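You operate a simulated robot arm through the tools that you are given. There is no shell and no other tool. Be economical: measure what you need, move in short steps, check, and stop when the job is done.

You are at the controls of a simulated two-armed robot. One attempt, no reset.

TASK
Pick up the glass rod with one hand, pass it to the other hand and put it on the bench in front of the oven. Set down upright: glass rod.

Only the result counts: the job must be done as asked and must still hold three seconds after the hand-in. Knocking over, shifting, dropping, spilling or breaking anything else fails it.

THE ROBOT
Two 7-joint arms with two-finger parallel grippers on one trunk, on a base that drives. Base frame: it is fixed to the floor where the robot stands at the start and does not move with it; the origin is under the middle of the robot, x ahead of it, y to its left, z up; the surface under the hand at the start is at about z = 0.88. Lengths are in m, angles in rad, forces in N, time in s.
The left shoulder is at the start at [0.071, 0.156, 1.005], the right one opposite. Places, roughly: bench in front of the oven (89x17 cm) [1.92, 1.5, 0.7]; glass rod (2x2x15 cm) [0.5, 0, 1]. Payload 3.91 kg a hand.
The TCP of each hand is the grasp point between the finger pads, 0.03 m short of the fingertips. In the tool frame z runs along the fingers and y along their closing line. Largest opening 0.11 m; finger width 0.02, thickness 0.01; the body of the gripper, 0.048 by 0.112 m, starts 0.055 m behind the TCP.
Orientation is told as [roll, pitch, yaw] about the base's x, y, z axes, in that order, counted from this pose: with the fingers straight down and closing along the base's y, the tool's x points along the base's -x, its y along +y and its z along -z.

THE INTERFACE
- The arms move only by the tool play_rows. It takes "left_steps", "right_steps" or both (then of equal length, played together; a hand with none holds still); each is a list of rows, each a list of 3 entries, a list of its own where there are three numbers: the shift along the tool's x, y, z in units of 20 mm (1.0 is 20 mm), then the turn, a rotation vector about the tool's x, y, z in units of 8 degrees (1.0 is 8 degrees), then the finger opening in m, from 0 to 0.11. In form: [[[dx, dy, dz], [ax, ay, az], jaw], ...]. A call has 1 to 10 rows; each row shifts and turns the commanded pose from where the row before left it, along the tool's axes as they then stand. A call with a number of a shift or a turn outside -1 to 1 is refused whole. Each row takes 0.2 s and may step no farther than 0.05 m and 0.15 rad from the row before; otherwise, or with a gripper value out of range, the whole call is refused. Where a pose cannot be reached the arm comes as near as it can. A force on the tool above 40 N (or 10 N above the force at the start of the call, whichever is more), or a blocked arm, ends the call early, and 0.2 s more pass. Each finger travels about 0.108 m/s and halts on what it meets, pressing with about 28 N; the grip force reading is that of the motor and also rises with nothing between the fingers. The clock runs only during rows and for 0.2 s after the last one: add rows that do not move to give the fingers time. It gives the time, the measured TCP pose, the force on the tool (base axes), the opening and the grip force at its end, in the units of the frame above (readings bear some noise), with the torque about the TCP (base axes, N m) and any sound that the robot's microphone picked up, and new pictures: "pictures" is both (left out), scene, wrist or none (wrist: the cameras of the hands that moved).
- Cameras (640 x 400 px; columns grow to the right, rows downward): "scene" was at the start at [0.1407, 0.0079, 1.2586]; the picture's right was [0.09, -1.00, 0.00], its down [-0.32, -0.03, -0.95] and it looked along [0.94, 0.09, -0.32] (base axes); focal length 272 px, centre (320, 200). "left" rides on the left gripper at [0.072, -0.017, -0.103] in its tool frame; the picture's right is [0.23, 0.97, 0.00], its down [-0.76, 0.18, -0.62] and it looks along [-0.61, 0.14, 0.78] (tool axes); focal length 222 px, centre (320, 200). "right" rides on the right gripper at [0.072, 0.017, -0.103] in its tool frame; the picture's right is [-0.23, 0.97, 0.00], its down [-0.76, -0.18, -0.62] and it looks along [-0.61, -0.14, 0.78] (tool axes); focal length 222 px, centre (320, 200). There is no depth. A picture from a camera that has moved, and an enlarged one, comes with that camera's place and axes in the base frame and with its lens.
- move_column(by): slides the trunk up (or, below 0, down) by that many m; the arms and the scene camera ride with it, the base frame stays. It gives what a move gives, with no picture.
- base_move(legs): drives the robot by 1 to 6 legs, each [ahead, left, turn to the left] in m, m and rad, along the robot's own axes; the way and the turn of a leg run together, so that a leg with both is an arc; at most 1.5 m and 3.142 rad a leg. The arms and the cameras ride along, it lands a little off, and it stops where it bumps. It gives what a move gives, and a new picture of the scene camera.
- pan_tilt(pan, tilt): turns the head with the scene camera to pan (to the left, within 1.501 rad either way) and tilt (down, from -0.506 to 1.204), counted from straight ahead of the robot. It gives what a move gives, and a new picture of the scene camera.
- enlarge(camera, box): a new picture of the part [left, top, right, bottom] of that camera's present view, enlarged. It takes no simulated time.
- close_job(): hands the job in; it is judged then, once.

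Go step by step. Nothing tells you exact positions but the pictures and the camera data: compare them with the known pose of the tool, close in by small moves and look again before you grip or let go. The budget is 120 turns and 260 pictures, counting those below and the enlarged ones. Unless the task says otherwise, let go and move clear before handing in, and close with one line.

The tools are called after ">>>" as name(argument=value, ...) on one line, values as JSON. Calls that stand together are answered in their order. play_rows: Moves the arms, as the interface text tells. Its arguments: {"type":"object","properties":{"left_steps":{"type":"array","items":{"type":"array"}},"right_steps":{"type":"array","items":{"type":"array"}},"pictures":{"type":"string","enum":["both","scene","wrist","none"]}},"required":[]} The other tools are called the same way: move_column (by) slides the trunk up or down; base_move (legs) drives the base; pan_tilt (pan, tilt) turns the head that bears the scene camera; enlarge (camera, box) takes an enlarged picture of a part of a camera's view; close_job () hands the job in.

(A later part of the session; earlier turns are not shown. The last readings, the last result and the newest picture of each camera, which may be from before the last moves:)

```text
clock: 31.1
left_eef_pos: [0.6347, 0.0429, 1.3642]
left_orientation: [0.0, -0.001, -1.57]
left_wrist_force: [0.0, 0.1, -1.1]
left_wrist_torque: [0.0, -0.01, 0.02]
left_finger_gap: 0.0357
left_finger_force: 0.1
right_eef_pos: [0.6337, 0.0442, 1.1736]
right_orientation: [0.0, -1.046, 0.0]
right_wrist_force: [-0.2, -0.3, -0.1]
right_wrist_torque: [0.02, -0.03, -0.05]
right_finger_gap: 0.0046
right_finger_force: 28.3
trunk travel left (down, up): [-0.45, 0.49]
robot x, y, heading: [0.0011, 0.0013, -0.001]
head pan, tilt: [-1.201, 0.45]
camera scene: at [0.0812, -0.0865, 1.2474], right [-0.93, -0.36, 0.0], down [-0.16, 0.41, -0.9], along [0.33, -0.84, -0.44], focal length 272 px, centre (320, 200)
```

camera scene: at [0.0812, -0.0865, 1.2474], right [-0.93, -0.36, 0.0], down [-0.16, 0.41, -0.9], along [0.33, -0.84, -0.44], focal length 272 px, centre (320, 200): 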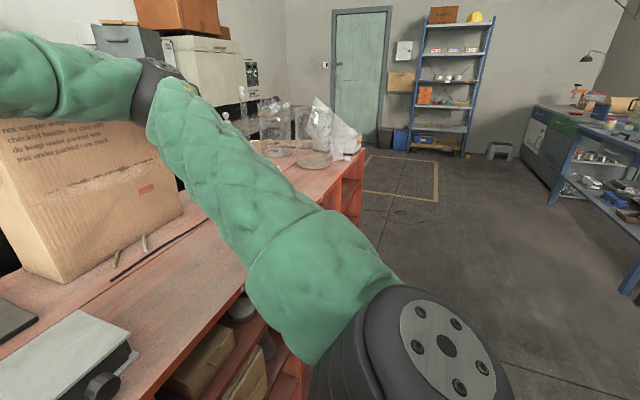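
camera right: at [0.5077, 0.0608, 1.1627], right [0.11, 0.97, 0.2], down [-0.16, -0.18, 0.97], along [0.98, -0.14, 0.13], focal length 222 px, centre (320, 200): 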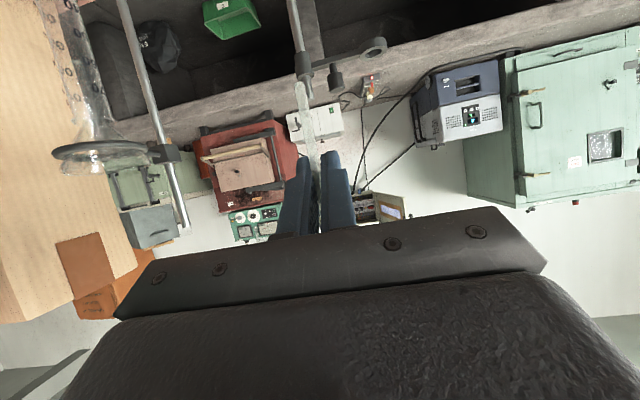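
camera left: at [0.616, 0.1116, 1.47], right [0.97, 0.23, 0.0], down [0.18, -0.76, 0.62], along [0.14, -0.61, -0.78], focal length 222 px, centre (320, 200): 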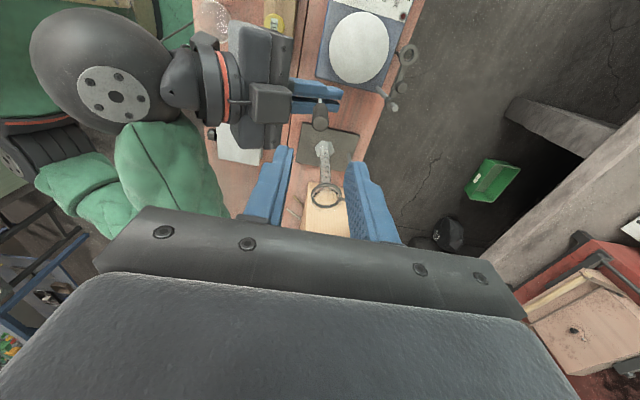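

The floor to the left is clear: a trolley sits beside the table (y ≈ 0.65–1.3) and the window wall is near y 2.9. I'll raise the trunk and drive left past the trolley.

>>> move_column(by=0.2)

>>> pan_tilt(pan=0.6, tilt=0.7)

>>> base_move(legs=[[-0.1, 1.0, 0]])

```text
clock: 33.3
left_eef_pos: [0.6345, 0.0421, 1.564]
left_orientation: [0.0, -0.001, -1.571]
left_wrist_force: [-0.3, 0.0, 0.5]
left_wrist_torque: [0.06, 0.01, 0.02]
left_finger_gap: 0.0362
left_finger_force: 0.0
right_eef_pos: [0.6336, 0.0429, 1.3735]
right_orientation: [0.0, -1.047, -0.001]
right_wrist_force: [-0.5, -0.3, -0.4]
right_wrist_torque: [0.03, -0.02, 0.0]
right_finger_gap: 0.0042
right_finger_force: 28.1
trunk travel left (down, up): [-0.65, 0.29]
robot x, y, heading: [-0.001, 0.0021, 0.001]
head pan, tilt: [-1.201, 0.45]
```

```text
clock: 35.1
left_eef_pos: [0.6339, 0.0433, 1.5648]
left_orientation: [0.0, 0.0, -1.57]
left_wrist_force: [0.6, 0.5, 0.1]
left_wrist_torque: [0.01, 0.02, 0.04]
left_finger_gap: 0.0359
left_finger_force: 0.1
right_eef_pos: [0.6342, 0.0432, 1.3732]
right_orientation: [0.0, -1.047, 0.0]
right_wrist_force: [-1.1, -0.1, -0.7]
right_wrist_torque: [0.01, -0.02, -0.02]
right_finger_gap: 0.0045
right_finger_force: 28.4
trunk travel left (down, up): [-0.65, 0.29]
robot x, y, heading: [0.0008, -0.0036, 0.001]
head pan, tilt: [0.6, 0.7]
camera scene: at [0.1181, 0.0472, 1.4252], right [0.56, -0.83, 0.0], down [-0.53, -0.36, -0.76], along [0.63, 0.43, -0.64], focal length 272 px, centre (320, 200)
```

scene: 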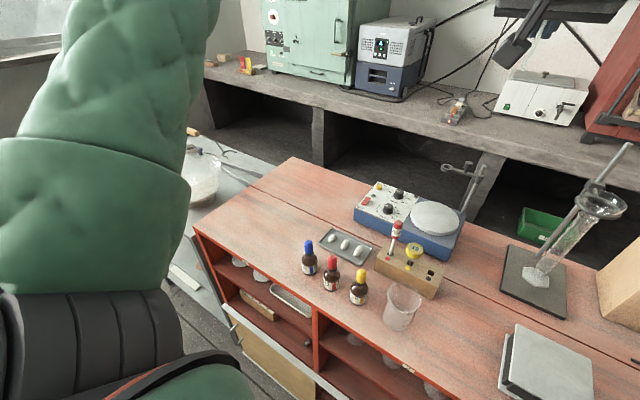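

```text
clock: 40.4
left_eef_pos: [0.5113, 1.0729, 1.5645]
left_orientation: [0.0, 0.0, -1.534]
left_wrist_force: [-0.6, -0.5, -0.2]
left_wrist_torque: [0.01, 0.01, 0.0]
left_finger_gap: 0.036
left_finger_force: 0.1
right_eef_pos: [0.5108, 1.0741, 1.3733]
right_orientation: [0.0, -1.048, 0.038]
right_wrist_force: [0.3, 0.2, -0.5]
right_wrist_torque: [-0.02, 0.02, 0.0]
right_finger_gap: 0.0042
right_finger_force: 27.7
trunk travel left (down, up): [-0.65, 0.29]
robot x, y, heading: [-0.1206, 1.0066, 0.038]
head pan, tilt: [0.6, 0.7]
camera scene: at [-0.0045, 1.0587, 1.4252], right [0.6, -0.8, 0.0], down [-0.52, -0.38, -0.76], along [0.61, 0.46, -0.64], focal length 272 px, centre (320, 200)
```

scene: 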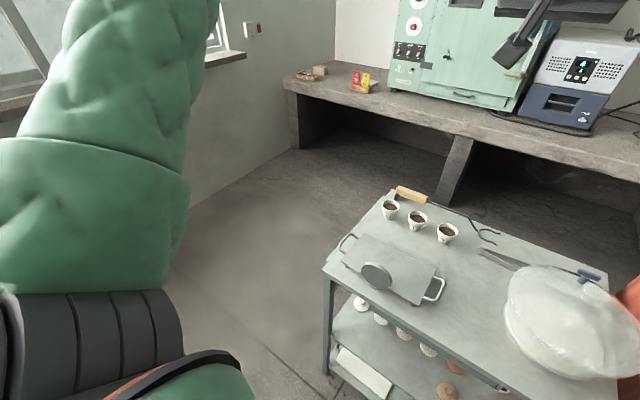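

The trolley's far end is at y ≈ 1.34 and the floor past it is clear. I'll go further left, then forward toward the bench.

>>> base_move(legs=[[0, 0.9, -0.038]])

>>> pan_tilt(pan=-0.1, tilt=0.5)

```text
clock: 45.1
left_eef_pos: [0.496, 1.9511, 1.5648]
left_orientation: [0.001, -0.001, -1.572]
left_wrist_force: [0.0, 0.7, -0.5]
left_wrist_torque: [0.01, -0.02, 0.0]
left_finger_gap: 0.036
left_finger_force: 0.1
right_eef_pos: [0.4968, 1.9525, 1.3739]
right_orientation: [0.0, -1.047, -0.002]
right_wrist_force: [-0.8, -0.4, 0.6]
right_wrist_torque: [-0.02, 0.01, -0.03]
right_finger_gap: 0.0042
right_finger_force: 27.5
trunk travel left (down, up): [-0.65, 0.29]
robot x, y, heading: [-0.1332, 1.9118, -0.001]
head pan, tilt: [0.6, 0.7]
camera scene: at [-0.0191, 1.9571, 1.4252], right [0.56, -0.83, 0.0], down [-0.53, -0.36, -0.76], along [0.63, 0.43, -0.64], focal length 272 px, centre (320, 200)
```

scene: 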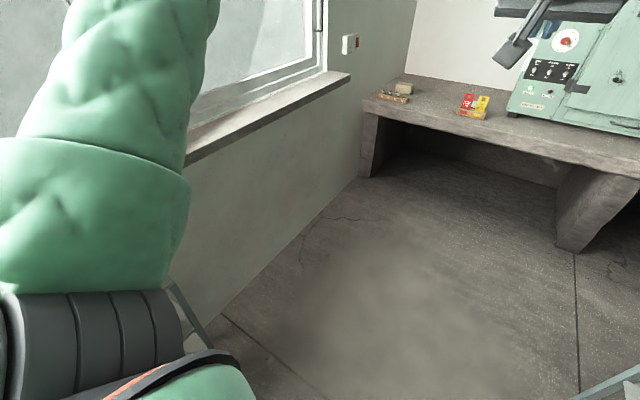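

```text
clock: 46.2
left_eef_pos: [0.4958, 1.9515, 1.5644]
left_orientation: [0.0, 0.001, -1.574]
left_wrist_force: [0.0, 0.2, 0.3]
left_wrist_torque: [0.0, -0.02, 0.0]
left_finger_gap: 0.0362
left_finger_force: 0.0
right_eef_pos: [0.496, 1.9538, 1.3726]
right_orientation: [0.001, -1.046, -0.001]
right_wrist_force: [-1.0, 0.2, -0.7]
right_wrist_torque: [0.03, 0.02, -0.03]
right_finger_gap: 0.0041
right_finger_force: 28.1
trunk travel left (down, up): [-0.65, 0.29]
robot x, y, heading: [-0.1336, 1.9101, -0.001]
head pan, tilt: [-0.099, 0.499]
camera scene: at [0.0013, 1.9, 1.4429], right [-0.1, -0.99, 0.0], down [-0.48, 0.05, -0.88], along [0.87, -0.09, -0.48], focal length 272 px, centre (320, 200)
```

scene: 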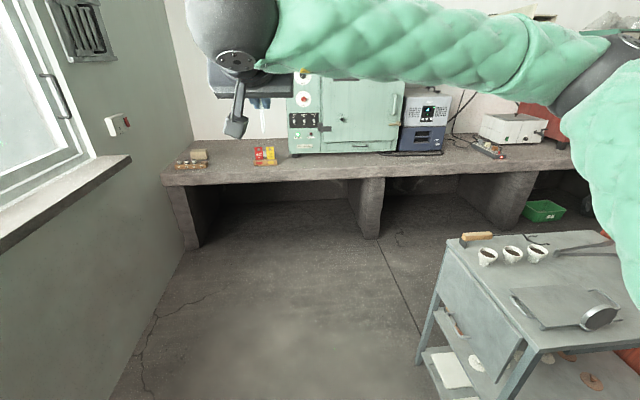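

Clear floor straight ahead to the bench. I'll drive forward about 1.05 m.

>>> base_move(legs=[[1.05, 0, 0]])

>>> enlarge(camera="right", box=[0, 0, 640, 240])

```text
clock: 51.5
left_eef_pos: [1.5215, 1.9132, 1.5647]
left_orientation: [0.001, -0.001, -1.603]
left_wrist_force: [-0.3, -0.3, 0.1]
left_wrist_torque: [0.0, -0.01, -0.01]
left_finger_gap: 0.0358
left_finger_force: 0.0
right_eef_pos: [1.5222, 1.9143, 1.3737]
right_orientation: [0.002, -1.048, -0.036]
right_wrist_force: [0.0, 0.9, -0.3]
right_wrist_torque: [-0.03, 0.03, 0.02]
right_finger_gap: 0.0045
right_finger_force: 28.1
trunk travel left (down, up): [-0.65, 0.29]
robot x, y, heading: [0.8866, 1.8958, -0.035]
head pan, tilt: [-0.099, 0.499]
camera scene: at [1.0255, 1.8774, 1.4429], right [-0.13, -0.99, 0.0], down [-0.47, 0.06, -0.88], along [0.87, -0.12, -0.48], focal length 272 px, centre (320, 200)
```

scene: 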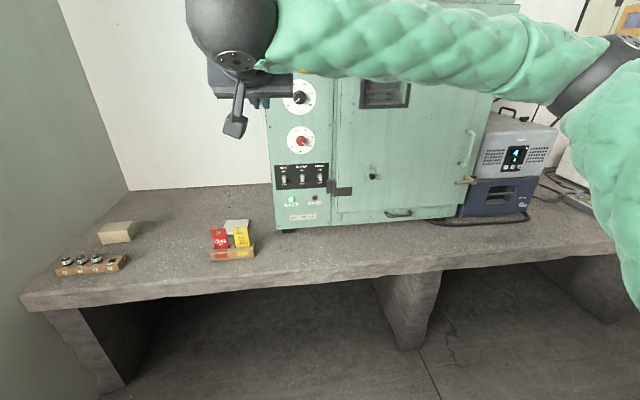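

```text
1.00 times, centred on (320, 120) of right (not enlarged: the box is as wide or as high as the picture)
camera zoom: at [1.3968, 1.9355, 1.3627], right [0.15, 0.97, 0.2], down [-0.16, -0.17, 0.97], along [0.98, -0.18, 0.13], focal length 222 px, centre (320, 280)
```

zoom: 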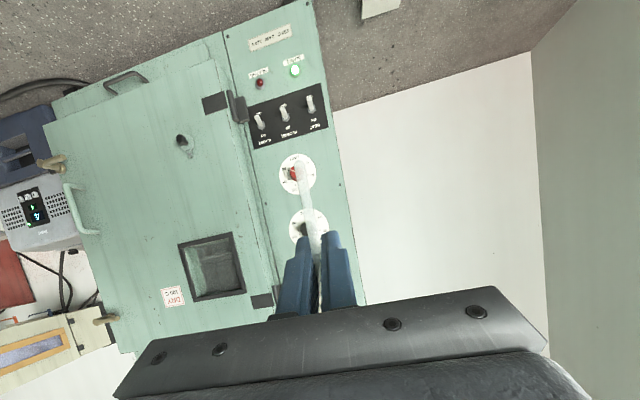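

The bench top is at about z 0.71–0.76 and the oven's front at x ≈ 2.05; I'm aiming for (1.92, 1.5). Next I'll drive up to it and lower the trunk.

>>> base_move(legs=[[0.235, -0.09, 0.035]])

>>> move_column(by=-0.4)

>>> pan_tilt(pan=-0.35, tilt=0.45)

```text
clock: 53.3
left_eef_pos: [1.7599, 1.8397, 1.5662]
left_orientation: [0.0, 0.0, -1.572]
left_wrist_force: [1.1, 0.1, 0.3]
left_wrist_torque: [0.0, 0.0, -0.01]
left_finger_gap: 0.0358
left_finger_force: 0.0
right_eef_pos: [1.7594, 1.8408, 1.3739]
right_orientation: [0.0, -1.048, 0.0]
right_wrist_force: [0.0, 1.0, -0.4]
right_wrist_torque: [-0.03, -0.02, 0.0]
right_finger_gap: 0.0041
right_finger_force: 27.6
trunk travel left (down, up): [-0.65, 0.29]
robot x, y, heading: [1.1286, 1.7956, 0.003]
head pan, tilt: [-0.099, 0.499]
camera scene: at [1.2646, 1.7872, 1.443], right [-0.1, -1.0, 0.0], down [-0.48, 0.05, -0.88], along [0.87, -0.09, -0.48], focal length 272 px, centre (320, 200)
```

scene: 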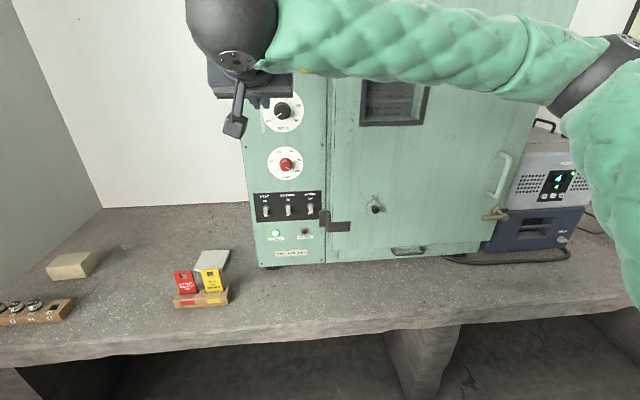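

```text
clock: 57.1
left_eef_pos: [1.7603, 1.84, 1.1644]
left_orientation: [0.001, -0.001, -1.57]
left_wrist_force: [-0.3, -0.2, -0.3]
left_wrist_torque: [-0.05, 0.0, -0.01]
left_finger_gap: 0.0359
left_finger_force: 0.0
right_eef_pos: [1.7592, 1.8405, 0.9746]
right_orientation: [-0.001, -1.047, -0.001]
right_wrist_force: [0.7, -0.7, -0.3]
right_wrist_torque: [0.03, 0.0, -0.01]
right_finger_gap: 0.0043
right_finger_force: 28.2
trunk travel left (down, up): [-0.25, 0.69]
robot x, y, heading: [1.1284, 1.7953, 0.002]
head pan, tilt: [-0.099, 0.499]
```

```text
clock: 57.9
left_eef_pos: [1.7596, 1.8403, 1.1639]
left_orientation: [0.0, 0.001, -1.571]
left_wrist_force: [-0.2, -0.8, -0.1]
left_wrist_torque: [0.02, 0.0, 0.0]
left_finger_gap: 0.0359
left_finger_force: 0.0
right_eef_pos: [1.7598, 1.84, 0.9741]
right_orientation: [0.0, -1.047, 0.001]
right_wrist_force: [0.3, 0.8, 0.2]
right_wrist_torque: [0.0, 0.02, -0.04]
right_finger_gap: 0.0041
right_finger_force: 27.9
trunk travel left (down, up): [-0.25, 0.69]
robot x, y, heading: [1.1262, 1.7953, 0.002]
head pan, tilt: [-0.351, 0.45]
camera scene: at [1.2602, 1.7648, 1.0474], right [-0.34, -0.94, 0.0], down [-0.41, 0.15, -0.9], along [0.85, -0.31, -0.44], focal length 272 px, centre (320, 200)
```

scene: 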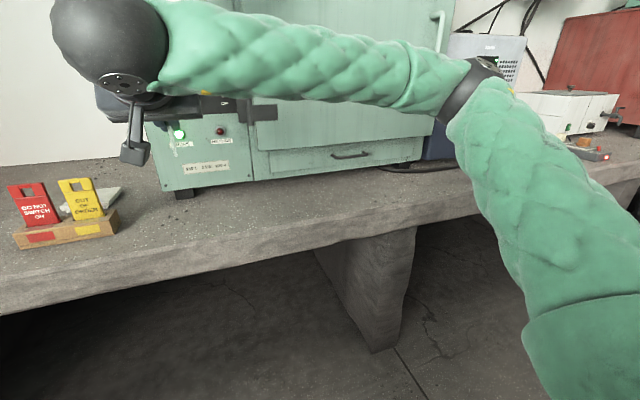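

By two views the bench top is at z ≈ 0.705, from its front edge at x ≈ 1.80 to the oven at x ≈ 2.07. I'll move the right hand over (1.92, 1.5), staying high.

>>> play_rows(right_steps=[[[-0.4, -1, 0.69], [0, 0, 0], 0], [[-0.4, -1, 0.69], [0, 0, 0], 0], [[-0.4, -1, 0.69], [0, 0, 0], 0], [[-0.4, -1, 0.69], [0, 0, 0], 0], [[-0.4, -1, 0.69], [0, 0, 0], 0], [[-0.4, -1, 0.69], [0, 0, 0], 0], [[-0.4, -1, 0.69], [0, 0, 0], 0], [[-0.4, -1, 0.69], [0, 0, 0], 0], [[-0.4, -1, 0.69], [0, 0, 0], 0], [[-0.4, -1, 0.69], [0, 0, 0], 0]], pictures="none")

>>> play_rows(right_steps=[[[0, -1, 0], [0, 0, 0], 0], [[0, -1, 0], [0, 0, 0], 0], [[0, -1, 0], [0, 0, 0], 0], [[0, -1, 0], [0, 0, 0], 0], [[0, -1, 0], [0, 0, 0], 0], [[0, -1, 0], [0, 0, 0], 0], [[0, -1, 0], [0, 0, 0], 0], [[0, 0, 0], [0, 0, 0], 0]], pictures="both")

```text
clock: 60.1
left_eef_pos: [1.7597, 1.8391, 1.1656]
left_orientation: [0.001, 0.0, -1.572]
left_wrist_force: [0.3, 0.2, 0.3]
left_wrist_torque: [0.0, 0.02, -0.01]
left_finger_gap: 0.0359
left_finger_force: 0.1
right_eef_pos: [1.9204, 1.641, 0.9741]
right_orientation: [-0.001, -1.046, 0.0]
right_wrist_force: [-0.4, 0.8, -0.1]
right_wrist_torque: [-0.03, 0.01, 0.0]
right_finger_gap: 0.0044
right_finger_force: 27.9
trunk travel left (down, up): [-0.25, 0.69]
robot x, y, heading: [1.1239, 1.7969, 0.004]
head pan, tilt: [-0.351, 0.45]
```

```text
clock: 61.9
left_eef_pos: [1.7594, 1.8404, 1.1649]
left_orientation: [-0.001, -0.001, -1.571]
left_wrist_force: [-0.4, -1.3, -0.1]
left_wrist_torque: [-0.03, 0.01, 0.04]
left_finger_gap: 0.0359
left_finger_force: 0.1
right_eef_pos: [1.9173, 1.5015, 0.9737]
right_orientation: [0.001, -1.047, 0.003]
right_wrist_force: [-0.4, 0.5, 0.0]
right_wrist_torque: [-0.03, 0.0, -0.02]
right_finger_gap: 0.0043
right_finger_force: 28.0
trunk travel left (down, up): [-0.25, 0.69]
robot x, y, heading: [1.1303, 1.7945, 0.001]
head pan, tilt: [-0.351, 0.45]
camera scene: at [1.2602, 1.7646, 1.0474], right [-0.34, -0.94, 0.0], down [-0.41, 0.15, -0.9], along [0.85, -0.31, -0.44], focal length 272 px, centre (320, 200)
camera right: at [1.7926, 1.5181, 0.9627], right [0.11, 0.97, 0.2], down [-0.16, -0.18, 0.97], along [0.98, -0.14, 0.13], focal length 222 px, centre (320, 200)
```

scene: 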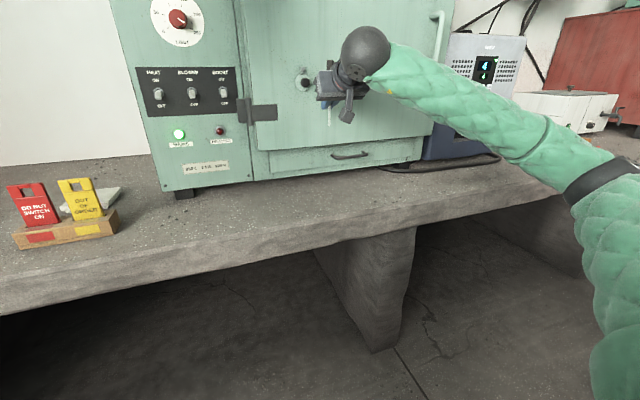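
right: 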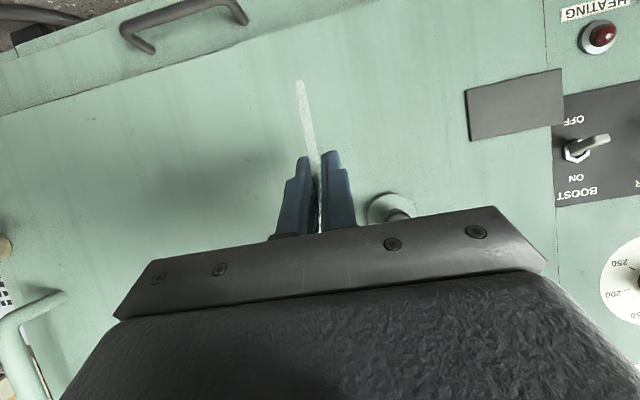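

The hand is in place. I'll lower the trunk so the rod's foot is about 2 cm above the bench, then check verticality with both cameras.

>>> move_column(by=-0.19)

>>> pan_tilt(pan=-0.4, tilt=0.2)

>>> enlarge(camera="left", box=[0, 0, 640, 400])

>>> enlarge(camera="right", box=[220, 60, 420, 220])

```text
clock: 64.0
left_eef_pos: [1.7598, 1.8396, 0.9745]
left_orientation: [0.001, 0.0, -1.571]
left_wrist_force: [-0.5, -0.1, -1.0]
left_wrist_torque: [0.01, -0.02, 0.02]
left_finger_gap: 0.0359
left_finger_force: 0.2
right_eef_pos: [1.9174, 1.5006, 0.7831]
right_orientation: [0.001, -1.048, -0.001]
right_wrist_force: [0.1, 0.0, -0.1]
right_wrist_torque: [-0.01, 0.02, -0.02]
right_finger_gap: 0.0044
right_finger_force: 28.4
trunk travel left (down, up): [-0.06, 0.88]
robot x, y, heading: [1.1285, 1.7967, -0.0]
head pan, tilt: [-0.351, 0.45]
```

```text
clock: 64.8
left_eef_pos: [1.7601, 1.8399, 0.9747]
left_orientation: [0.0, 0.0, -1.571]
left_wrist_force: [-0.1, 0.6, 0.1]
left_wrist_torque: [0.0, -0.01, -0.04]
left_finger_gap: 0.0361
left_finger_force: 0.0
right_eef_pos: [1.9174, 1.5021, 0.7838]
right_orientation: [-0.001, -1.048, 0.0]
right_wrist_force: [-0.1, -0.5, 0.8]
right_wrist_torque: [-0.01, 0.01, 0.0]
right_finger_gap: 0.0043
right_finger_force: 28.1
trunk travel left (down, up): [-0.06, 0.88]
robot x, y, heading: [1.1252, 1.7964, 0.002]
head pan, tilt: [-0.4, 0.201]
camera scene: at [1.2596, 1.7599, 0.8805], right [-0.39, -0.92, 0.0], down [-0.18, 0.08, -0.98], along [0.9, -0.38, -0.2], focal length 272 px, centre (320, 200)
```

scene: 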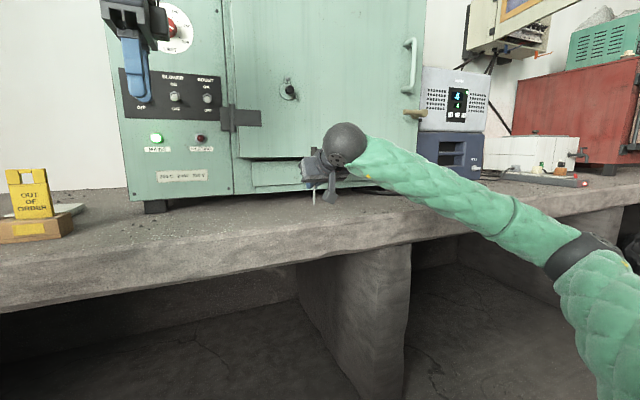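

```text
1.00 times, centred on (320, 200) of left (not enlarged: the box is as wide or as high as the picture)
camera zoom: at [1.7425, 1.9095, 1.0797], right [0.97, 0.23, 0.0], down [0.18, -0.76, 0.62], along [0.14, -0.61, -0.78], focal length 222 px, centre (320, 200)
```

zoom: 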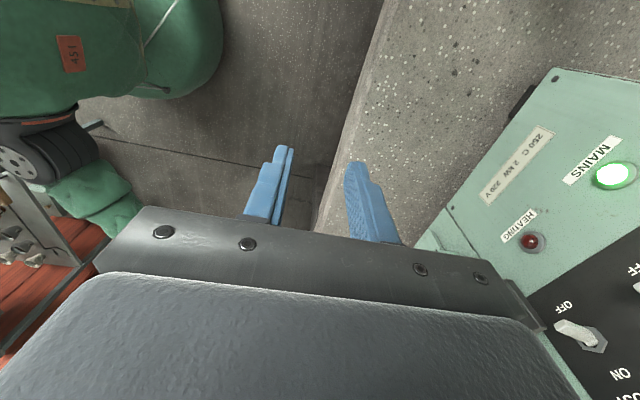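

```text
2.50 times, centred on (320, 140) of right
camera zoom: at [1.7925, 1.5182, 0.7726], right [0.11, 0.97, 0.2], down [-0.16, -0.18, 0.97], along [0.98, -0.14, 0.13], focal length 555 px, centre (320, 350)
```

zoom: 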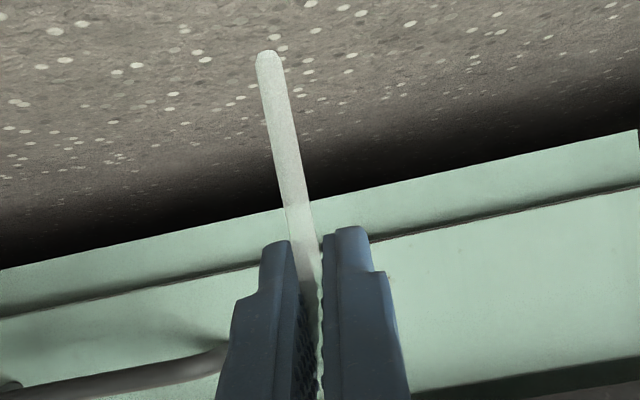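

I need a side view, so I'll bring the left hand's camera round to look along −y at the rod, keeping its distance.

>>> play_rows(left_steps=[[[0, 1, 0], [0, -1, 0], 0.05], [[0, 1, 0], [0, -1, 0], 0.06], [[0, 1, 0], [0, -1, 0], 0.07], [[0, 1, 0], [0, -1, 0], 0.08], [[0, 1, 0], [0, -1, 0], 0.09], [[0, 1, 0], [0, -1, 0], 0.1], [[0, 0.9, 0], [0, 0, 0], 0.11], [[0, 0.9, 0], [0, 0, 0], 0.11], [[0, 0.8, 0], [0, 0, 0], 0.11]], pictures="none")

>>> play_rows(left_steps=[[[-0.15, 0, 0.91], [0, 0, 0], 0.11], [[-0.15, 0, 0.91], [0, 0, 0], 0.11], [[-0.15, 0, 0.91], [0, 0, 0], 0.11], [[-0.15, 0, 0.91], [0, 0, 0], 0.11], [[-0.15, 0, 0.91], [0, 0, 0], 0.11], [[-0.15, 0, 0.91], [0, 0, 0], 0.11], [[0, 0, 0], [0, 0, 0], 0.11]], pictures="wrist")

```text
clock: 66.8
left_eef_pos: [1.9311, 1.8379, 0.9741]
left_orientation: [-0.001, -0.839, -1.57]
left_wrist_force: [0.2, 1.1, 0.0]
left_wrist_torque: [-0.01, 0.0, -0.02]
left_finger_gap: 0.1099
left_finger_force: 0.0
right_eef_pos: [1.9173, 1.5007, 0.7837]
right_orientation: [0.001, -1.048, 0.001]
right_wrist_force: [0.4, 0.4, 0.8]
right_wrist_torque: [0.01, -0.01, -0.02]
right_finger_gap: 0.0043
right_finger_force: 27.9
trunk travel left (down, up): [-0.06, 0.88]
robot x, y, heading: [1.128, 1.7977, 0.007]
head pan, tilt: [-0.4, 0.201]
```

```text
clock: 68.4
left_eef_pos: [1.9275, 1.7454, 0.9195]
left_orientation: [0.007, -0.838, -1.573]
left_wrist_force: [-0.6, -0.9, 0.3]
left_wrist_torque: [-0.01, 0.0, 0.02]
left_finger_gap: 0.1103
left_finger_force: 0.0
right_eef_pos: [1.9158, 1.5023, 0.7858]
right_orientation: [0.0, -1.049, 0.001]
right_wrist_force: [0.0, -0.1, -1.5]
right_wrist_torque: [-0.02, -0.04, -0.02]
right_finger_gap: 0.0041
right_finger_force: 28.3
trunk travel left (down, up): [-0.06, 0.88]
robot x, y, heading: [1.1251, 1.7973, 0.002]
head pan, tilt: [-0.4, 0.201]
camera left: at [1.911, 1.8686, 0.9361], right [0.97, 0.15, -0.16], down [0.17, -0.05, 0.98], along [0.14, -0.99, -0.07], focal length 222 px, centre (320, 200)
```

left: 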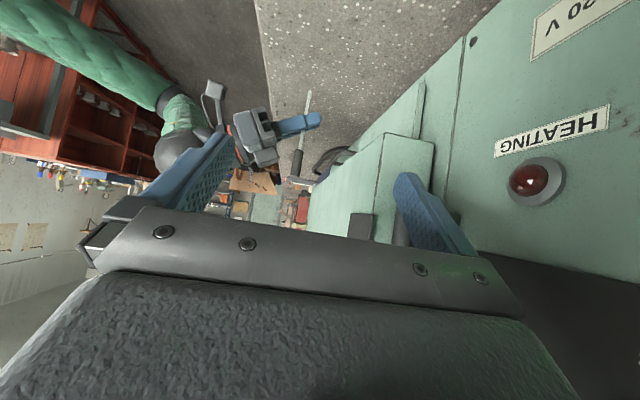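

Excellent view: the rod, the bench and the right gripper all show. I'll enlarge it to measure the tilt.

>>> enlarge(camera="left", box=[225, 75, 355, 205])

>>> enlarge(camera="scene", box=[290, 140, 360, 220])

```text
3.08 times, centred on (290, 140) of left
camera zoom: at [1.911, 1.8686, 0.9361], right [0.97, 0.15, -0.16], down [0.17, -0.05, 0.98], along [0.14, -0.99, -0.07], focal length 684 px, centre (412, 385)
```

zoom: 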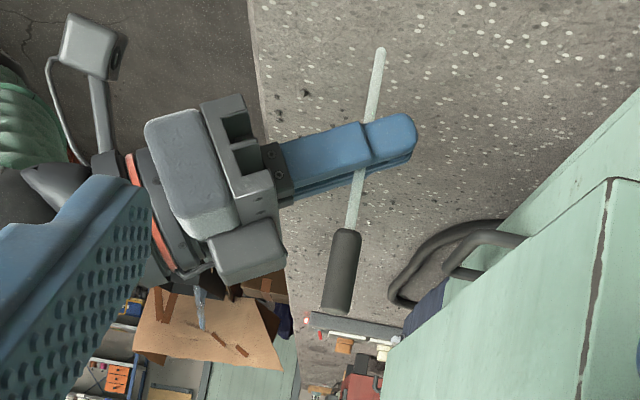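

```text
5.00 times, centred on (325, 180) of scene
camera zoom: at [1.2573, 1.7605, 0.8814], right [-0.39, -0.92, 0.0], down [-0.18, 0.08, -0.98], along [0.9, -0.38, -0.2], focal length 1359 px, centre (295, 300)
```

zoom: 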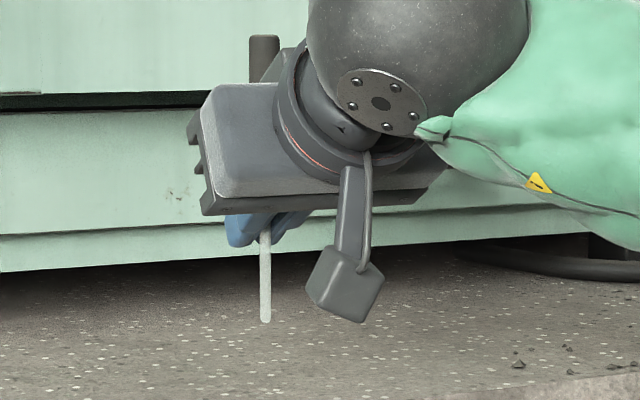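

The x-tilt is about 0.1°. For the y-tilt I need finer views of the shaft from the scene and right cameras.

>>> enlarge(camera="scene", box=[306, 182, 322, 210])

>>> enlarge(camera="right", box=[280, 70, 340, 170])

>>> enlarge(camera="scene", box=[270, 130, 350, 210])

```text
14.29 times, centred on (314, 196) of scene
camera zoom: at [1.2573, 1.7605, 0.8814], right [-0.39, -0.92, 0.0], down [-0.18, 0.08, -0.98], along [0.9, -0.38, -0.2], focal length 3882 px, centre (406, 257)
```

zoom: 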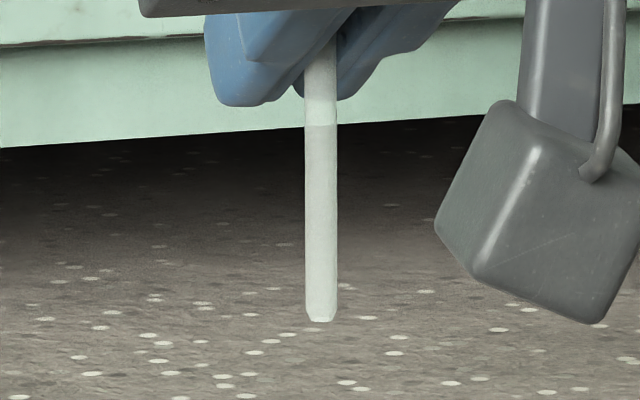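

```text
4.00 times, centred on (310, 120) of right
camera zoom: at [1.7908, 1.5194, 0.775], right [0.11, 0.97, 0.2], down [-0.16, -0.18, 0.97], along [0.98, -0.14, 0.14], focal length 888 px, centre (360, 520)
```

zoom: 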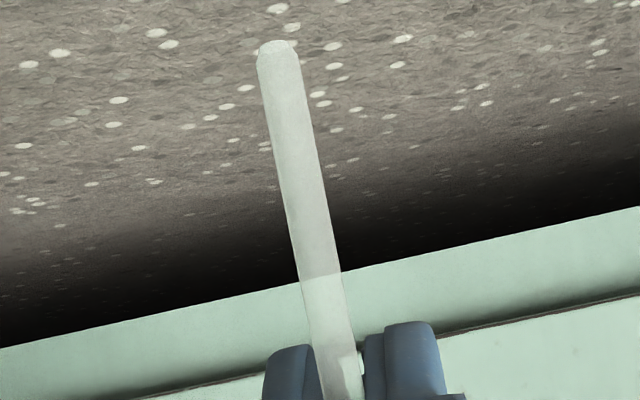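

```text
5.00 times, centred on (310, 170) of scene
camera zoom: at [1.2573, 1.7605, 0.8814], right [-0.39, -0.92, 0.0], down [-0.18, 0.08, -0.98], along [0.9, -0.38, -0.2], focal length 1359 px, centre (370, 350)
```

zoom: 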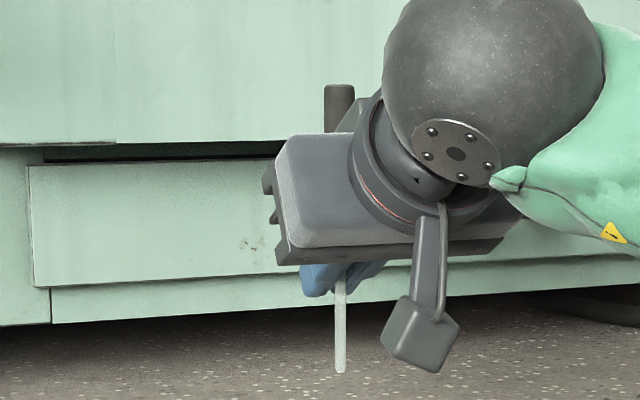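

Both views show the rod vertical to within about 0.2°. I'll lower 15 mm toward the bench.

>>> play_rows(right_steps=[[[0.2165, 0, 0.125], [0, 0, 0], 0], [[0.2165, 0, 0.125], [0, 0, 0], 0], [[0.2165, 0, 0.125], [0, 0, 0], 0], [[0, 0, 0], [0, 0, 0], 0]], pictures="none")

>>> enlarge(camera="scene", box=[306, 186, 322, 214])

>>> enlarge(camera="right", box=[280, 70, 340, 170])

```text
clock: 69.4
left_eef_pos: [1.9276, 1.7451, 0.9195]
left_orientation: [0.005, -0.837, -1.574]
left_wrist_force: [-0.2, 0.5, -1.0]
left_wrist_torque: [-0.03, 0.04, -0.01]
left_finger_gap: 0.11
left_finger_force: 0.1
right_eef_pos: [1.9157, 1.5026, 0.7715]
right_orientation: [-0.002, -1.052, 0.001]
right_wrist_force: [-0.3, 0.9, 0.1]
right_wrist_torque: [0.04, -0.02, -0.04]
right_finger_gap: 0.0042
right_finger_force: 28.0
trunk travel left (down, up): [-0.06, 0.88]
robot x, y, heading: [1.1244, 1.797, 0.003]
head pan, tilt: [-0.4, 0.201]
```

```text
14.29 times, centred on (314, 200) of scene
camera zoom: at [1.2567, 1.7604, 0.8812], right [-0.39, -0.92, 0.0], down [-0.18, 0.08, -0.98], along [0.9, -0.38, -0.2], focal length 3882 px, centre (406, 200)
```

zoom: 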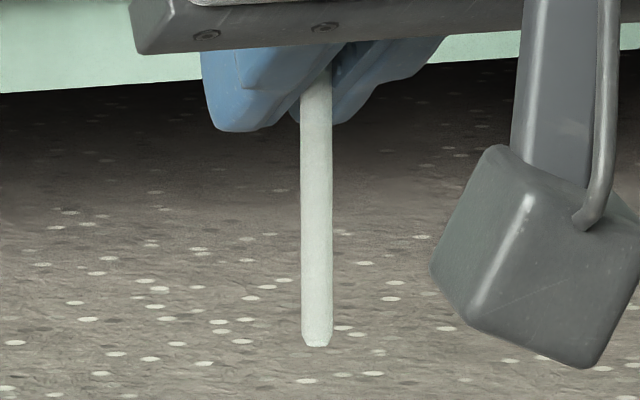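

```text
4.00 times, centred on (310, 120) of right
camera zoom: at [1.79, 1.52, 0.7599], right [0.11, 0.97, 0.2], down [-0.16, -0.18, 0.97], along [0.98, -0.14, 0.14], focal length 888 px, centre (360, 520)
```

zoom: 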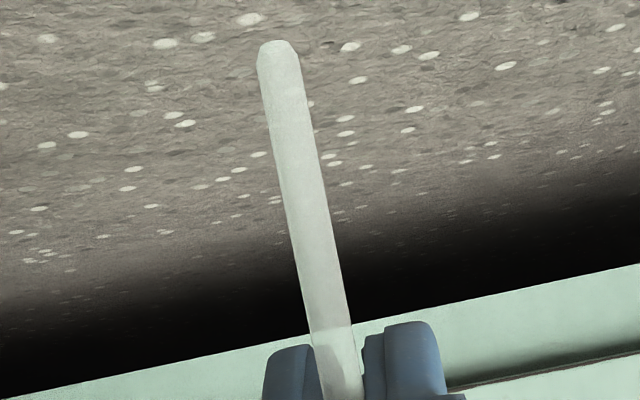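

The rod is still vertical, but the trunk is now low enough that the arms are stretched, and I want the left hand able to guard the rod's top on release. I'll raise the trunk, bring the hands nearer the centre and drive a little closer.

>>> move_column(by=0.2)

>>> play_rows(left_steps=[[[0, 0, -0.5], [0, 1, 0], 0.1], [[0, 0, -0.5], [0, 1, 0], 0.09], [[0, 0, -0.5], [0, 1, 0], 0.08], [[0, 0, -0.5], [0, 1, 0], 0.07], [[0, 0, -0.5], [0, 1, 0], 0.06], [[0, 0, -0.5], [0, 1, 0], 0.05], [[0, 0, -1], [0, 0, 0], 0.04], [[0, 0, -1], [0, 0, 0], 0.04]], right_steps=[[[0.31, 0.94, -0.54], [0, 0, 0], 0], [[0.31, 0.94, -0.54], [0, 0, 0], 0], [[0.31, 0.94, -0.54], [0, 0, 0], 0], [[0.31, 0.94, -0.54], [0, 0, 0], 0], [[0.31, 0.94, -0.54], [0, 0, 0], 0], [[0.31, 0.94, -0.54], [0, 0, 0], 0], [[0.31, 0.94, -0.54], [0, 0, 0], 0], [[0.31, 0.94, -0.54], [0, 0, 0], 0]], pictures="none")

>>> base_move(legs=[[0.1, 0, 0]])

```text
clock: 71.5
left_eef_pos: [1.9321, 1.7434, 1.115]
left_orientation: [-0.002, -0.837, -1.568]
left_wrist_force: [0.7, 0.1, 0.4]
left_wrist_torque: [0.01, -0.01, 0.01]
left_finger_gap: 0.1101
left_finger_force: 0.0
right_eef_pos: [1.9187, 1.5016, 0.9669]
right_orientation: [-0.001, -1.045, 0.0]
right_wrist_force: [-0.6, 0.2, 0.1]
right_wrist_torque: [0.0, 0.01, -0.01]
right_finger_gap: 0.0042
right_finger_force: 27.6
trunk travel left (down, up): [-0.26, 0.68]
robot x, y, heading: [1.1225, 1.797, -0.005]
head pan, tilt: [-0.4, 0.201]
```

```text
clock: 73.3
left_eef_pos: [1.9315, 1.7719, 1.2095]
left_orientation: [0.001, 0.0, -1.571]
left_wrist_force: [-0.3, -0.1, 0.6]
left_wrist_torque: [-0.01, -0.03, -0.02]
left_finger_gap: 0.04
left_finger_force: 0.1
right_eef_pos: [1.8184, 1.6506, 0.9694]
right_orientation: [0.002, -1.047, -0.001]
right_wrist_force: [0.0, 0.6, -0.4]
right_wrist_torque: [0.01, 0.03, -0.03]
right_finger_gap: 0.0042
right_finger_force: 28.0
trunk travel left (down, up): [-0.26, 0.68]
robot x, y, heading: [1.1274, 1.7952, -0.003]
head pan, tilt: [-0.4, 0.201]
```

```text
clock: 74.4
left_eef_pos: [1.9918, 1.7694, 1.209]
left_orientation: [-0.012, 0.006, -1.573]
left_wrist_force: [-2.3, 0.6, 1.5]
left_wrist_torque: [-0.02, -0.49, 0.13]
left_finger_gap: 0.0398
left_finger_force: 0.1
right_eef_pos: [1.8835, 1.6487, 0.9678]
right_orientation: [0.0, -1.045, -0.003]
right_wrist_force: [0.4, 0.8, -0.9]
right_wrist_torque: [0.02, 0.01, 0.04]
right_finger_gap: 0.0045
right_finger_force: 28.1
trunk travel left (down, up): [-0.26, 0.68]
robot x, y, heading: [1.1899, 1.7975, -0.0]
head pan, tilt: [-0.4, 0.201]
stopped in leg 1: the force on the tool passed its limit at 245 N (the readings are from after the stop); the commanded pose is now the measured one
camera scene: at [1.3233, 1.7595, 1.0808], right [-0.39, -0.92, 0.0], down [-0.18, 0.08, -0.98], along [0.9, -0.38, -0.2], focal length 272 px, centre (320, 200)
```

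scene: 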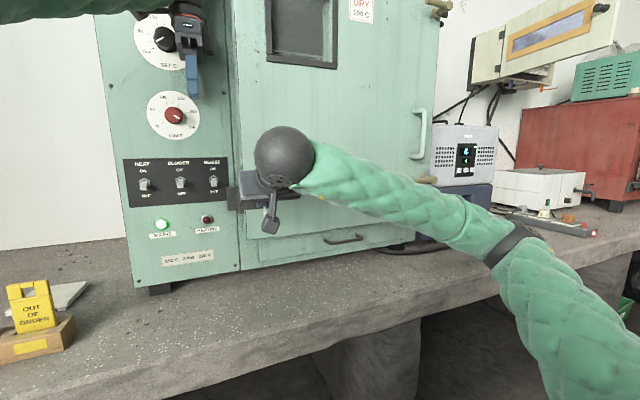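

The left gripper bumped the oven face as the base advanced. That was my oversight. The oven appears unmoved. I'll pull the left hand back from it before anything else and check.

>>> play_rows(left_steps=[[[0, -0.5, 0], [0, 0, 0], 0.04], [[0, -1, 0], [0, 0, 0], 0.04], [[0, -1, 0], [0, 0, 0], 0.04], [[0, -1, 0], [0, 0, 0], 0.04], [[0, -0.5, 0], [0, 0, 0], 0.04]], pictures="scene")

>>> enlarge(camera="right", box=[0, 0, 640, 240])

```text
clock: 75.6
left_eef_pos: [1.9104, 1.7678, 1.208]
left_orientation: [-0.013, 0.007, -1.572]
left_wrist_force: [-0.4, -0.2, -0.2]
left_wrist_torque: [-0.02, -0.01, 0.01]
left_finger_gap: 0.0397
left_finger_force: 0.1
right_eef_pos: [1.8845, 1.6501, 0.9671]
right_orientation: [0.0, -1.044, -0.005]
right_wrist_force: [0.3, -1.4, -0.5]
right_wrist_torque: [-0.01, 0.0, -0.04]
right_finger_gap: 0.0043
right_finger_force: 27.7
trunk travel left (down, up): [-0.26, 0.68]
robot x, y, heading: [1.1905, 1.7968, 0.003]
head pan, tilt: [-0.4, 0.201]
camera scene: at [1.3236, 1.7595, 1.0806], right [-0.39, -0.92, 0.0], down [-0.18, 0.08, -0.98], along [0.9, -0.38, -0.2], focal length 272 px, centre (320, 200)
```

scene: 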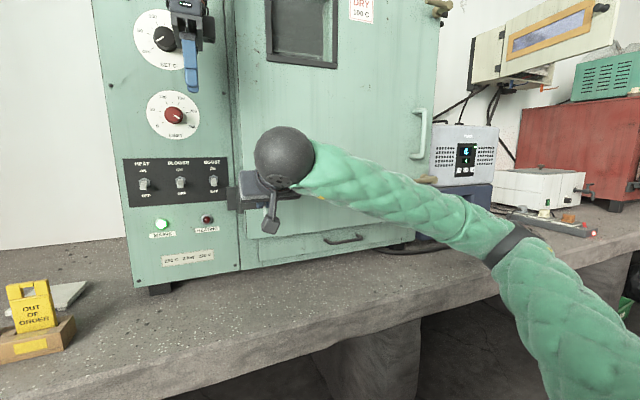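

```text
1.00 times, centred on (320, 120) of right (not enlarged: the box is as wide or as high as the picture)
camera zoom: at [1.7582, 1.6681, 0.9563], right [0.12, 0.97, 0.2], down [-0.16, -0.18, 0.97], along [0.98, -0.14, 0.13], focal length 222 px, centre (320, 280)
```

zoom: 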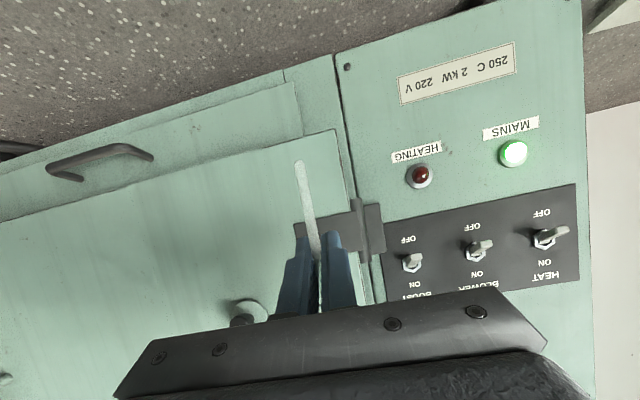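

Nothing else looks disturbed. I'll lower the right hand at (1.90, 1.65), with a tiny pitch trim, to a few cm above the bench.

>>> play_rows(right_steps=[[[-0.19, 0, 0.33], [0, -0.02, 0], 0], [[-0.19, 0, 0.33], [0, 0, 0], 0], [[0.866, 0, 0.5], [0, 0, 0], 0], [[0.866, 0, 0.5], [0, 0, 0], 0], [[0.866, 0, 0.5], [0, 0, 0], 0], [[0.866, 0, 0.5], [0, 0, 0], 0], [[0.866, 0, 0.5], [0, 0, 0], 0], [[0.866, 0, 0.5], [0, 0, 0], 0], [[0.866, 0, 0.5], [0, 0, 0], 0], [[0.866, 0, 0.5], [0, 0, 0], 0]], pictures="none")

>>> pan_tilt(pan=-0.25, tilt=0.4)

```text
clock: 77.8
left_eef_pos: [1.9102, 1.7678, 1.2077]
left_orientation: [-0.013, 0.01, -1.572]
left_wrist_force: [0.0, -0.6, -0.1]
left_wrist_torque: [0.0, 0.0, -0.03]
left_finger_gap: 0.04
left_finger_force: 0.0
right_eef_pos: [1.8963, 1.6483, 0.8065]
right_orientation: [0.003, -1.048, -0.003]
right_wrist_force: [0.2, -0.4, 0.1]
right_wrist_torque: [0.0, 0.0, 0.03]
right_finger_gap: 0.0042
right_finger_force: 27.7
trunk travel left (down, up): [-0.26, 0.68]
robot x, y, heading: [1.1864, 1.7946, -0.003]
head pan, tilt: [-0.4, 0.201]
```

```text
clock: 78.5
left_eef_pos: [1.9105, 1.7682, 1.2091]
left_orientation: [-0.013, 0.007, -1.573]
left_wrist_force: [0.3, -0.1, -0.4]
left_wrist_torque: [-0.01, -0.02, 0.01]
left_finger_gap: 0.0399
left_finger_force: 0.1
right_eef_pos: [1.8975, 1.6494, 0.8067]
right_orientation: [0.0, -1.047, -0.003]
right_wrist_force: [-0.3, 0.2, 0.2]
right_wrist_torque: [0.0, 0.02, 0.02]
right_finger_gap: 0.0044
right_finger_force: 28.9
trunk travel left (down, up): [-0.26, 0.68]
robot x, y, heading: [1.1937, 1.7988, -0.005]
head pan, tilt: [-0.25, 0.4]
camera scene: at [1.3277, 1.7728, 1.0621], right [-0.25, -0.97, 0.0], down [-0.38, 0.1, -0.92], along [0.89, -0.23, -0.39], focal length 272 px, centre (320, 200)
```

scene: 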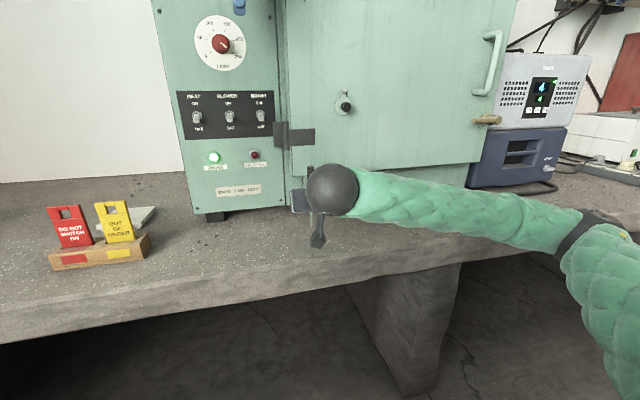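

Descending to just above the bench, then in 2 mm steps watching the force.

>>> play_rows(right_steps=[[[0.75, 0, 0.433], [0, 0, 0], 0], [[0.75, 0, 0.433], [0, 0, 0], 0], [[0.0866, 0, 0.05], [0, 0, 0], 0], [[0, 0, 0], [0, 0, 0], 0]], pictures="none")

>>> enlarge(camera="right", box=[270, 70, 350, 130])

>>> enlarge(camera="left", box=[240, 60, 400, 200])

```text
clock: 79.5
left_eef_pos: [1.9119, 1.7678, 1.2091]
left_orientation: [-0.012, 0.009, -1.572]
left_wrist_force: [0.2, -0.1, 0.0]
left_wrist_torque: [-0.04, -0.01, -0.02]
left_finger_gap: 0.0402
left_finger_force: 0.0
right_eef_pos: [1.8988, 1.6497, 0.7698]
right_orientation: [0.0, -1.049, -0.003]
right_wrist_force: [0.0, -0.3, -0.2]
right_wrist_torque: [-0.01, -0.04, -0.02]
right_finger_gap: 0.0044
right_finger_force: 28.7
trunk travel left (down, up): [-0.26, 0.68]
robot x, y, heading: [1.1898, 1.7955, 0.003]
head pan, tilt: [-0.25, 0.4]
```

```text
6.67 times, centred on (310, 100) of right
camera zoom: at [1.7728, 1.6668, 0.7593], right [0.12, 0.97, 0.2], down [-0.16, -0.18, 0.97], along [0.98, -0.14, 0.13], focal length 1481 px, centre (387, 867)
```

zoom: 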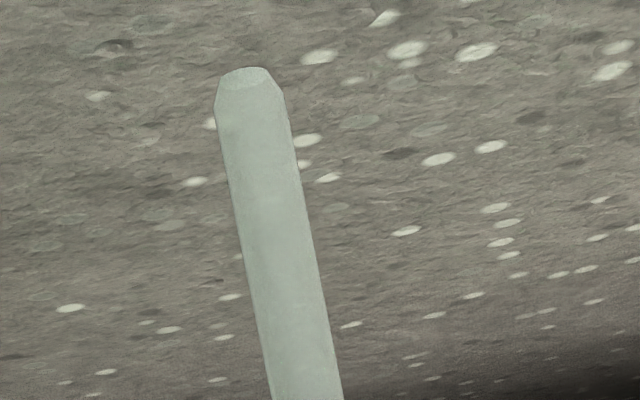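

```text
2.86 times, centred on (320, 130) of left
camera zoom: at [1.8951, 1.8377, 1.3143], right [0.97, 0.23, -0.01], down [0.18, -0.77, 0.61], along [0.13, -0.6, -0.79], focal length 635 px, centre (320, 400)
```

zoom: 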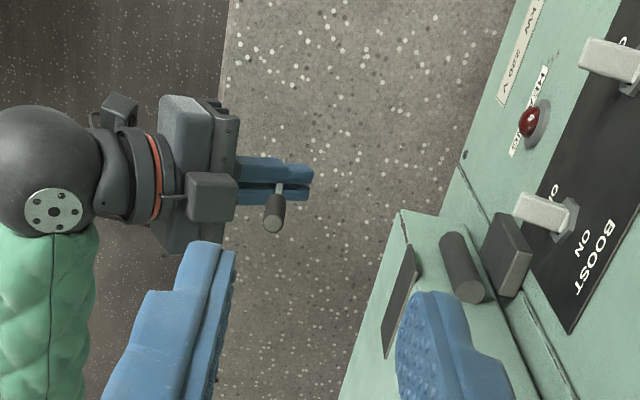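

No contact yet. Continuing in small steps.

>>> play_rows(right_steps=[[[0.0866, 0, 0.05], [0, 0, 0], 0], [[0.0866, 0, 0.05], [0, 0, 0], 0], [[0, 0, 0], [0, 0, 0], 0]], pictures="none")

>>> play_rows(right_steps=[[[0.0866, 0, 0.05], [0, 0, 0], 0], [[0, 0, 0], [0, 0, 0], 0]], pictures="none")

```text
clock: 80.3
left_eef_pos: [1.9113, 1.7683, 1.2074]
left_orientation: [-0.011, 0.009, -1.573]
left_wrist_force: [1.4, -0.1, -0.8]
left_wrist_torque: [0.0, 0.0, 0.01]
left_finger_gap: 0.0401
left_finger_force: 0.1
right_eef_pos: [1.8986, 1.6503, 0.7666]
right_orientation: [0.0, -1.048, -0.003]
right_wrist_force: [0.7, -0.7, -0.2]
right_wrist_torque: [0.01, -0.02, 0.01]
right_finger_gap: 0.004
right_finger_force: 28.1
trunk travel left (down, up): [-0.26, 0.68]
robot x, y, heading: [1.1876, 1.7942, -0.001]
head pan, tilt: [-0.25, 0.4]
```

```text
clock: 80.9
left_eef_pos: [1.9113, 1.7688, 1.2082]
left_orientation: [-0.013, 0.009, -1.572]
left_wrist_force: [0.1, 0.0, 0.1]
left_wrist_torque: [0.01, 0.0, -0.03]
left_finger_gap: 0.0402
left_finger_force: 0.2
right_eef_pos: [1.899, 1.6509, 0.7643]
right_orientation: [-0.002, -1.047, -0.003]
right_wrist_force: [0.2, 0.7, -1.1]
right_wrist_torque: [-0.02, 0.04, 0.0]
right_finger_gap: 0.0043
right_finger_force: 28.2
trunk travel left (down, up): [-0.26, 0.68]
robot x, y, heading: [1.1894, 1.7961, 0.001]
head pan, tilt: [-0.25, 0.4]
```

Still free. Continuing down in 1.5 mm steps.

>>> play_rows(right_steps=[[[0.065, 0, 0.0375], [0, 0, 0], 0], [[0, 0, 0], [0, 0, 0], 0]], pictures="none")

>>> play_rows(right_steps=[[[0.065, 0, 0.0375], [0, 0, 0], 0], [[0, 0, 0], [0, 0, 0], 0]], pictures="none")

>>> enlarge(camera="scene", box=[290, 170, 340, 240])

>>> enlarge(camera="right", box=[270, 70, 350, 130])

```text
clock: 81.5
left_eef_pos: [1.9112, 1.7685, 1.208]
left_orientation: [-0.011, 0.008, -1.572]
left_wrist_force: [0.2, 0.4, 0.7]
left_wrist_torque: [0.01, 0.0, 0.01]
left_finger_gap: 0.04
left_finger_force: 0.0
right_eef_pos: [1.8986, 1.6506, 0.7614]
right_orientation: [-0.001, -1.046, -0.004]
right_wrist_force: [-0.3, -0.5, -0.4]
right_wrist_torque: [-0.02, 0.0, -0.02]
right_finger_gap: 0.0041
right_finger_force: 28.4
trunk travel left (down, up): [-0.26, 0.68]
robot x, y, heading: [1.1911, 1.7982, -0.002]
head pan, tilt: [-0.25, 0.4]
```

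```text
clock: 82.1
left_eef_pos: [1.9111, 1.7695, 1.2096]
left_orientation: [-0.013, 0.009, -1.574]
left_wrist_force: [-0.1, -1.0, -0.2]
left_wrist_torque: [-0.04, -0.04, 0.02]
left_finger_gap: 0.0401
left_finger_force: 0.0
right_eef_pos: [1.8988, 1.6502, 0.7614]
right_orientation: [-0.001, -1.046, -0.003]
right_wrist_force: [0.3, -0.1, -0.6]
right_wrist_torque: [-0.01, -0.01, 0.01]
right_finger_gap: 0.0043
right_finger_force: 27.8
trunk travel left (down, up): [-0.26, 0.68]
robot x, y, heading: [1.1889, 1.798, -0.001]
head pan, tilt: [-0.25, 0.4]
```

```text
5.71 times, centred on (315, 205) of scene
camera zoom: at [1.3277, 1.7729, 1.062], right [-0.25, -0.97, 0.0], down [-0.38, 0.1, -0.92], along [0.89, -0.23, -0.39], focal length 1553 px, centre (349, 171)
```

zoom: 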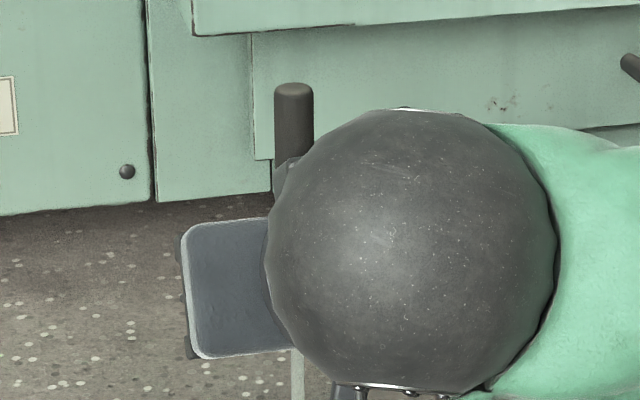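

```text
6.67 times, centred on (310, 100) of right
camera zoom: at [1.7735, 1.6684, 0.7502], right [0.12, 0.97, 0.2], down [-0.16, -0.18, 0.97], along [0.98, -0.14, 0.13], focal length 1481 px, centre (387, 867)
```

zoom: 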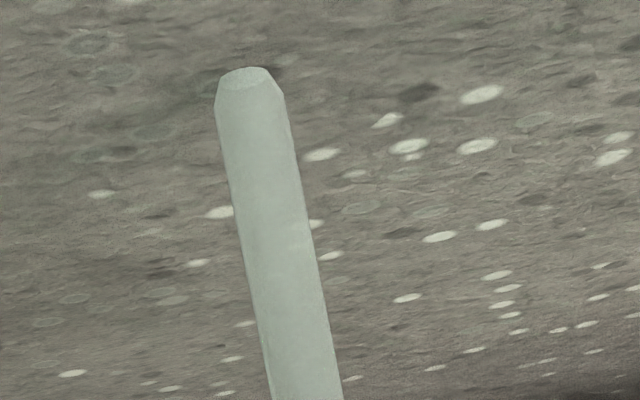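

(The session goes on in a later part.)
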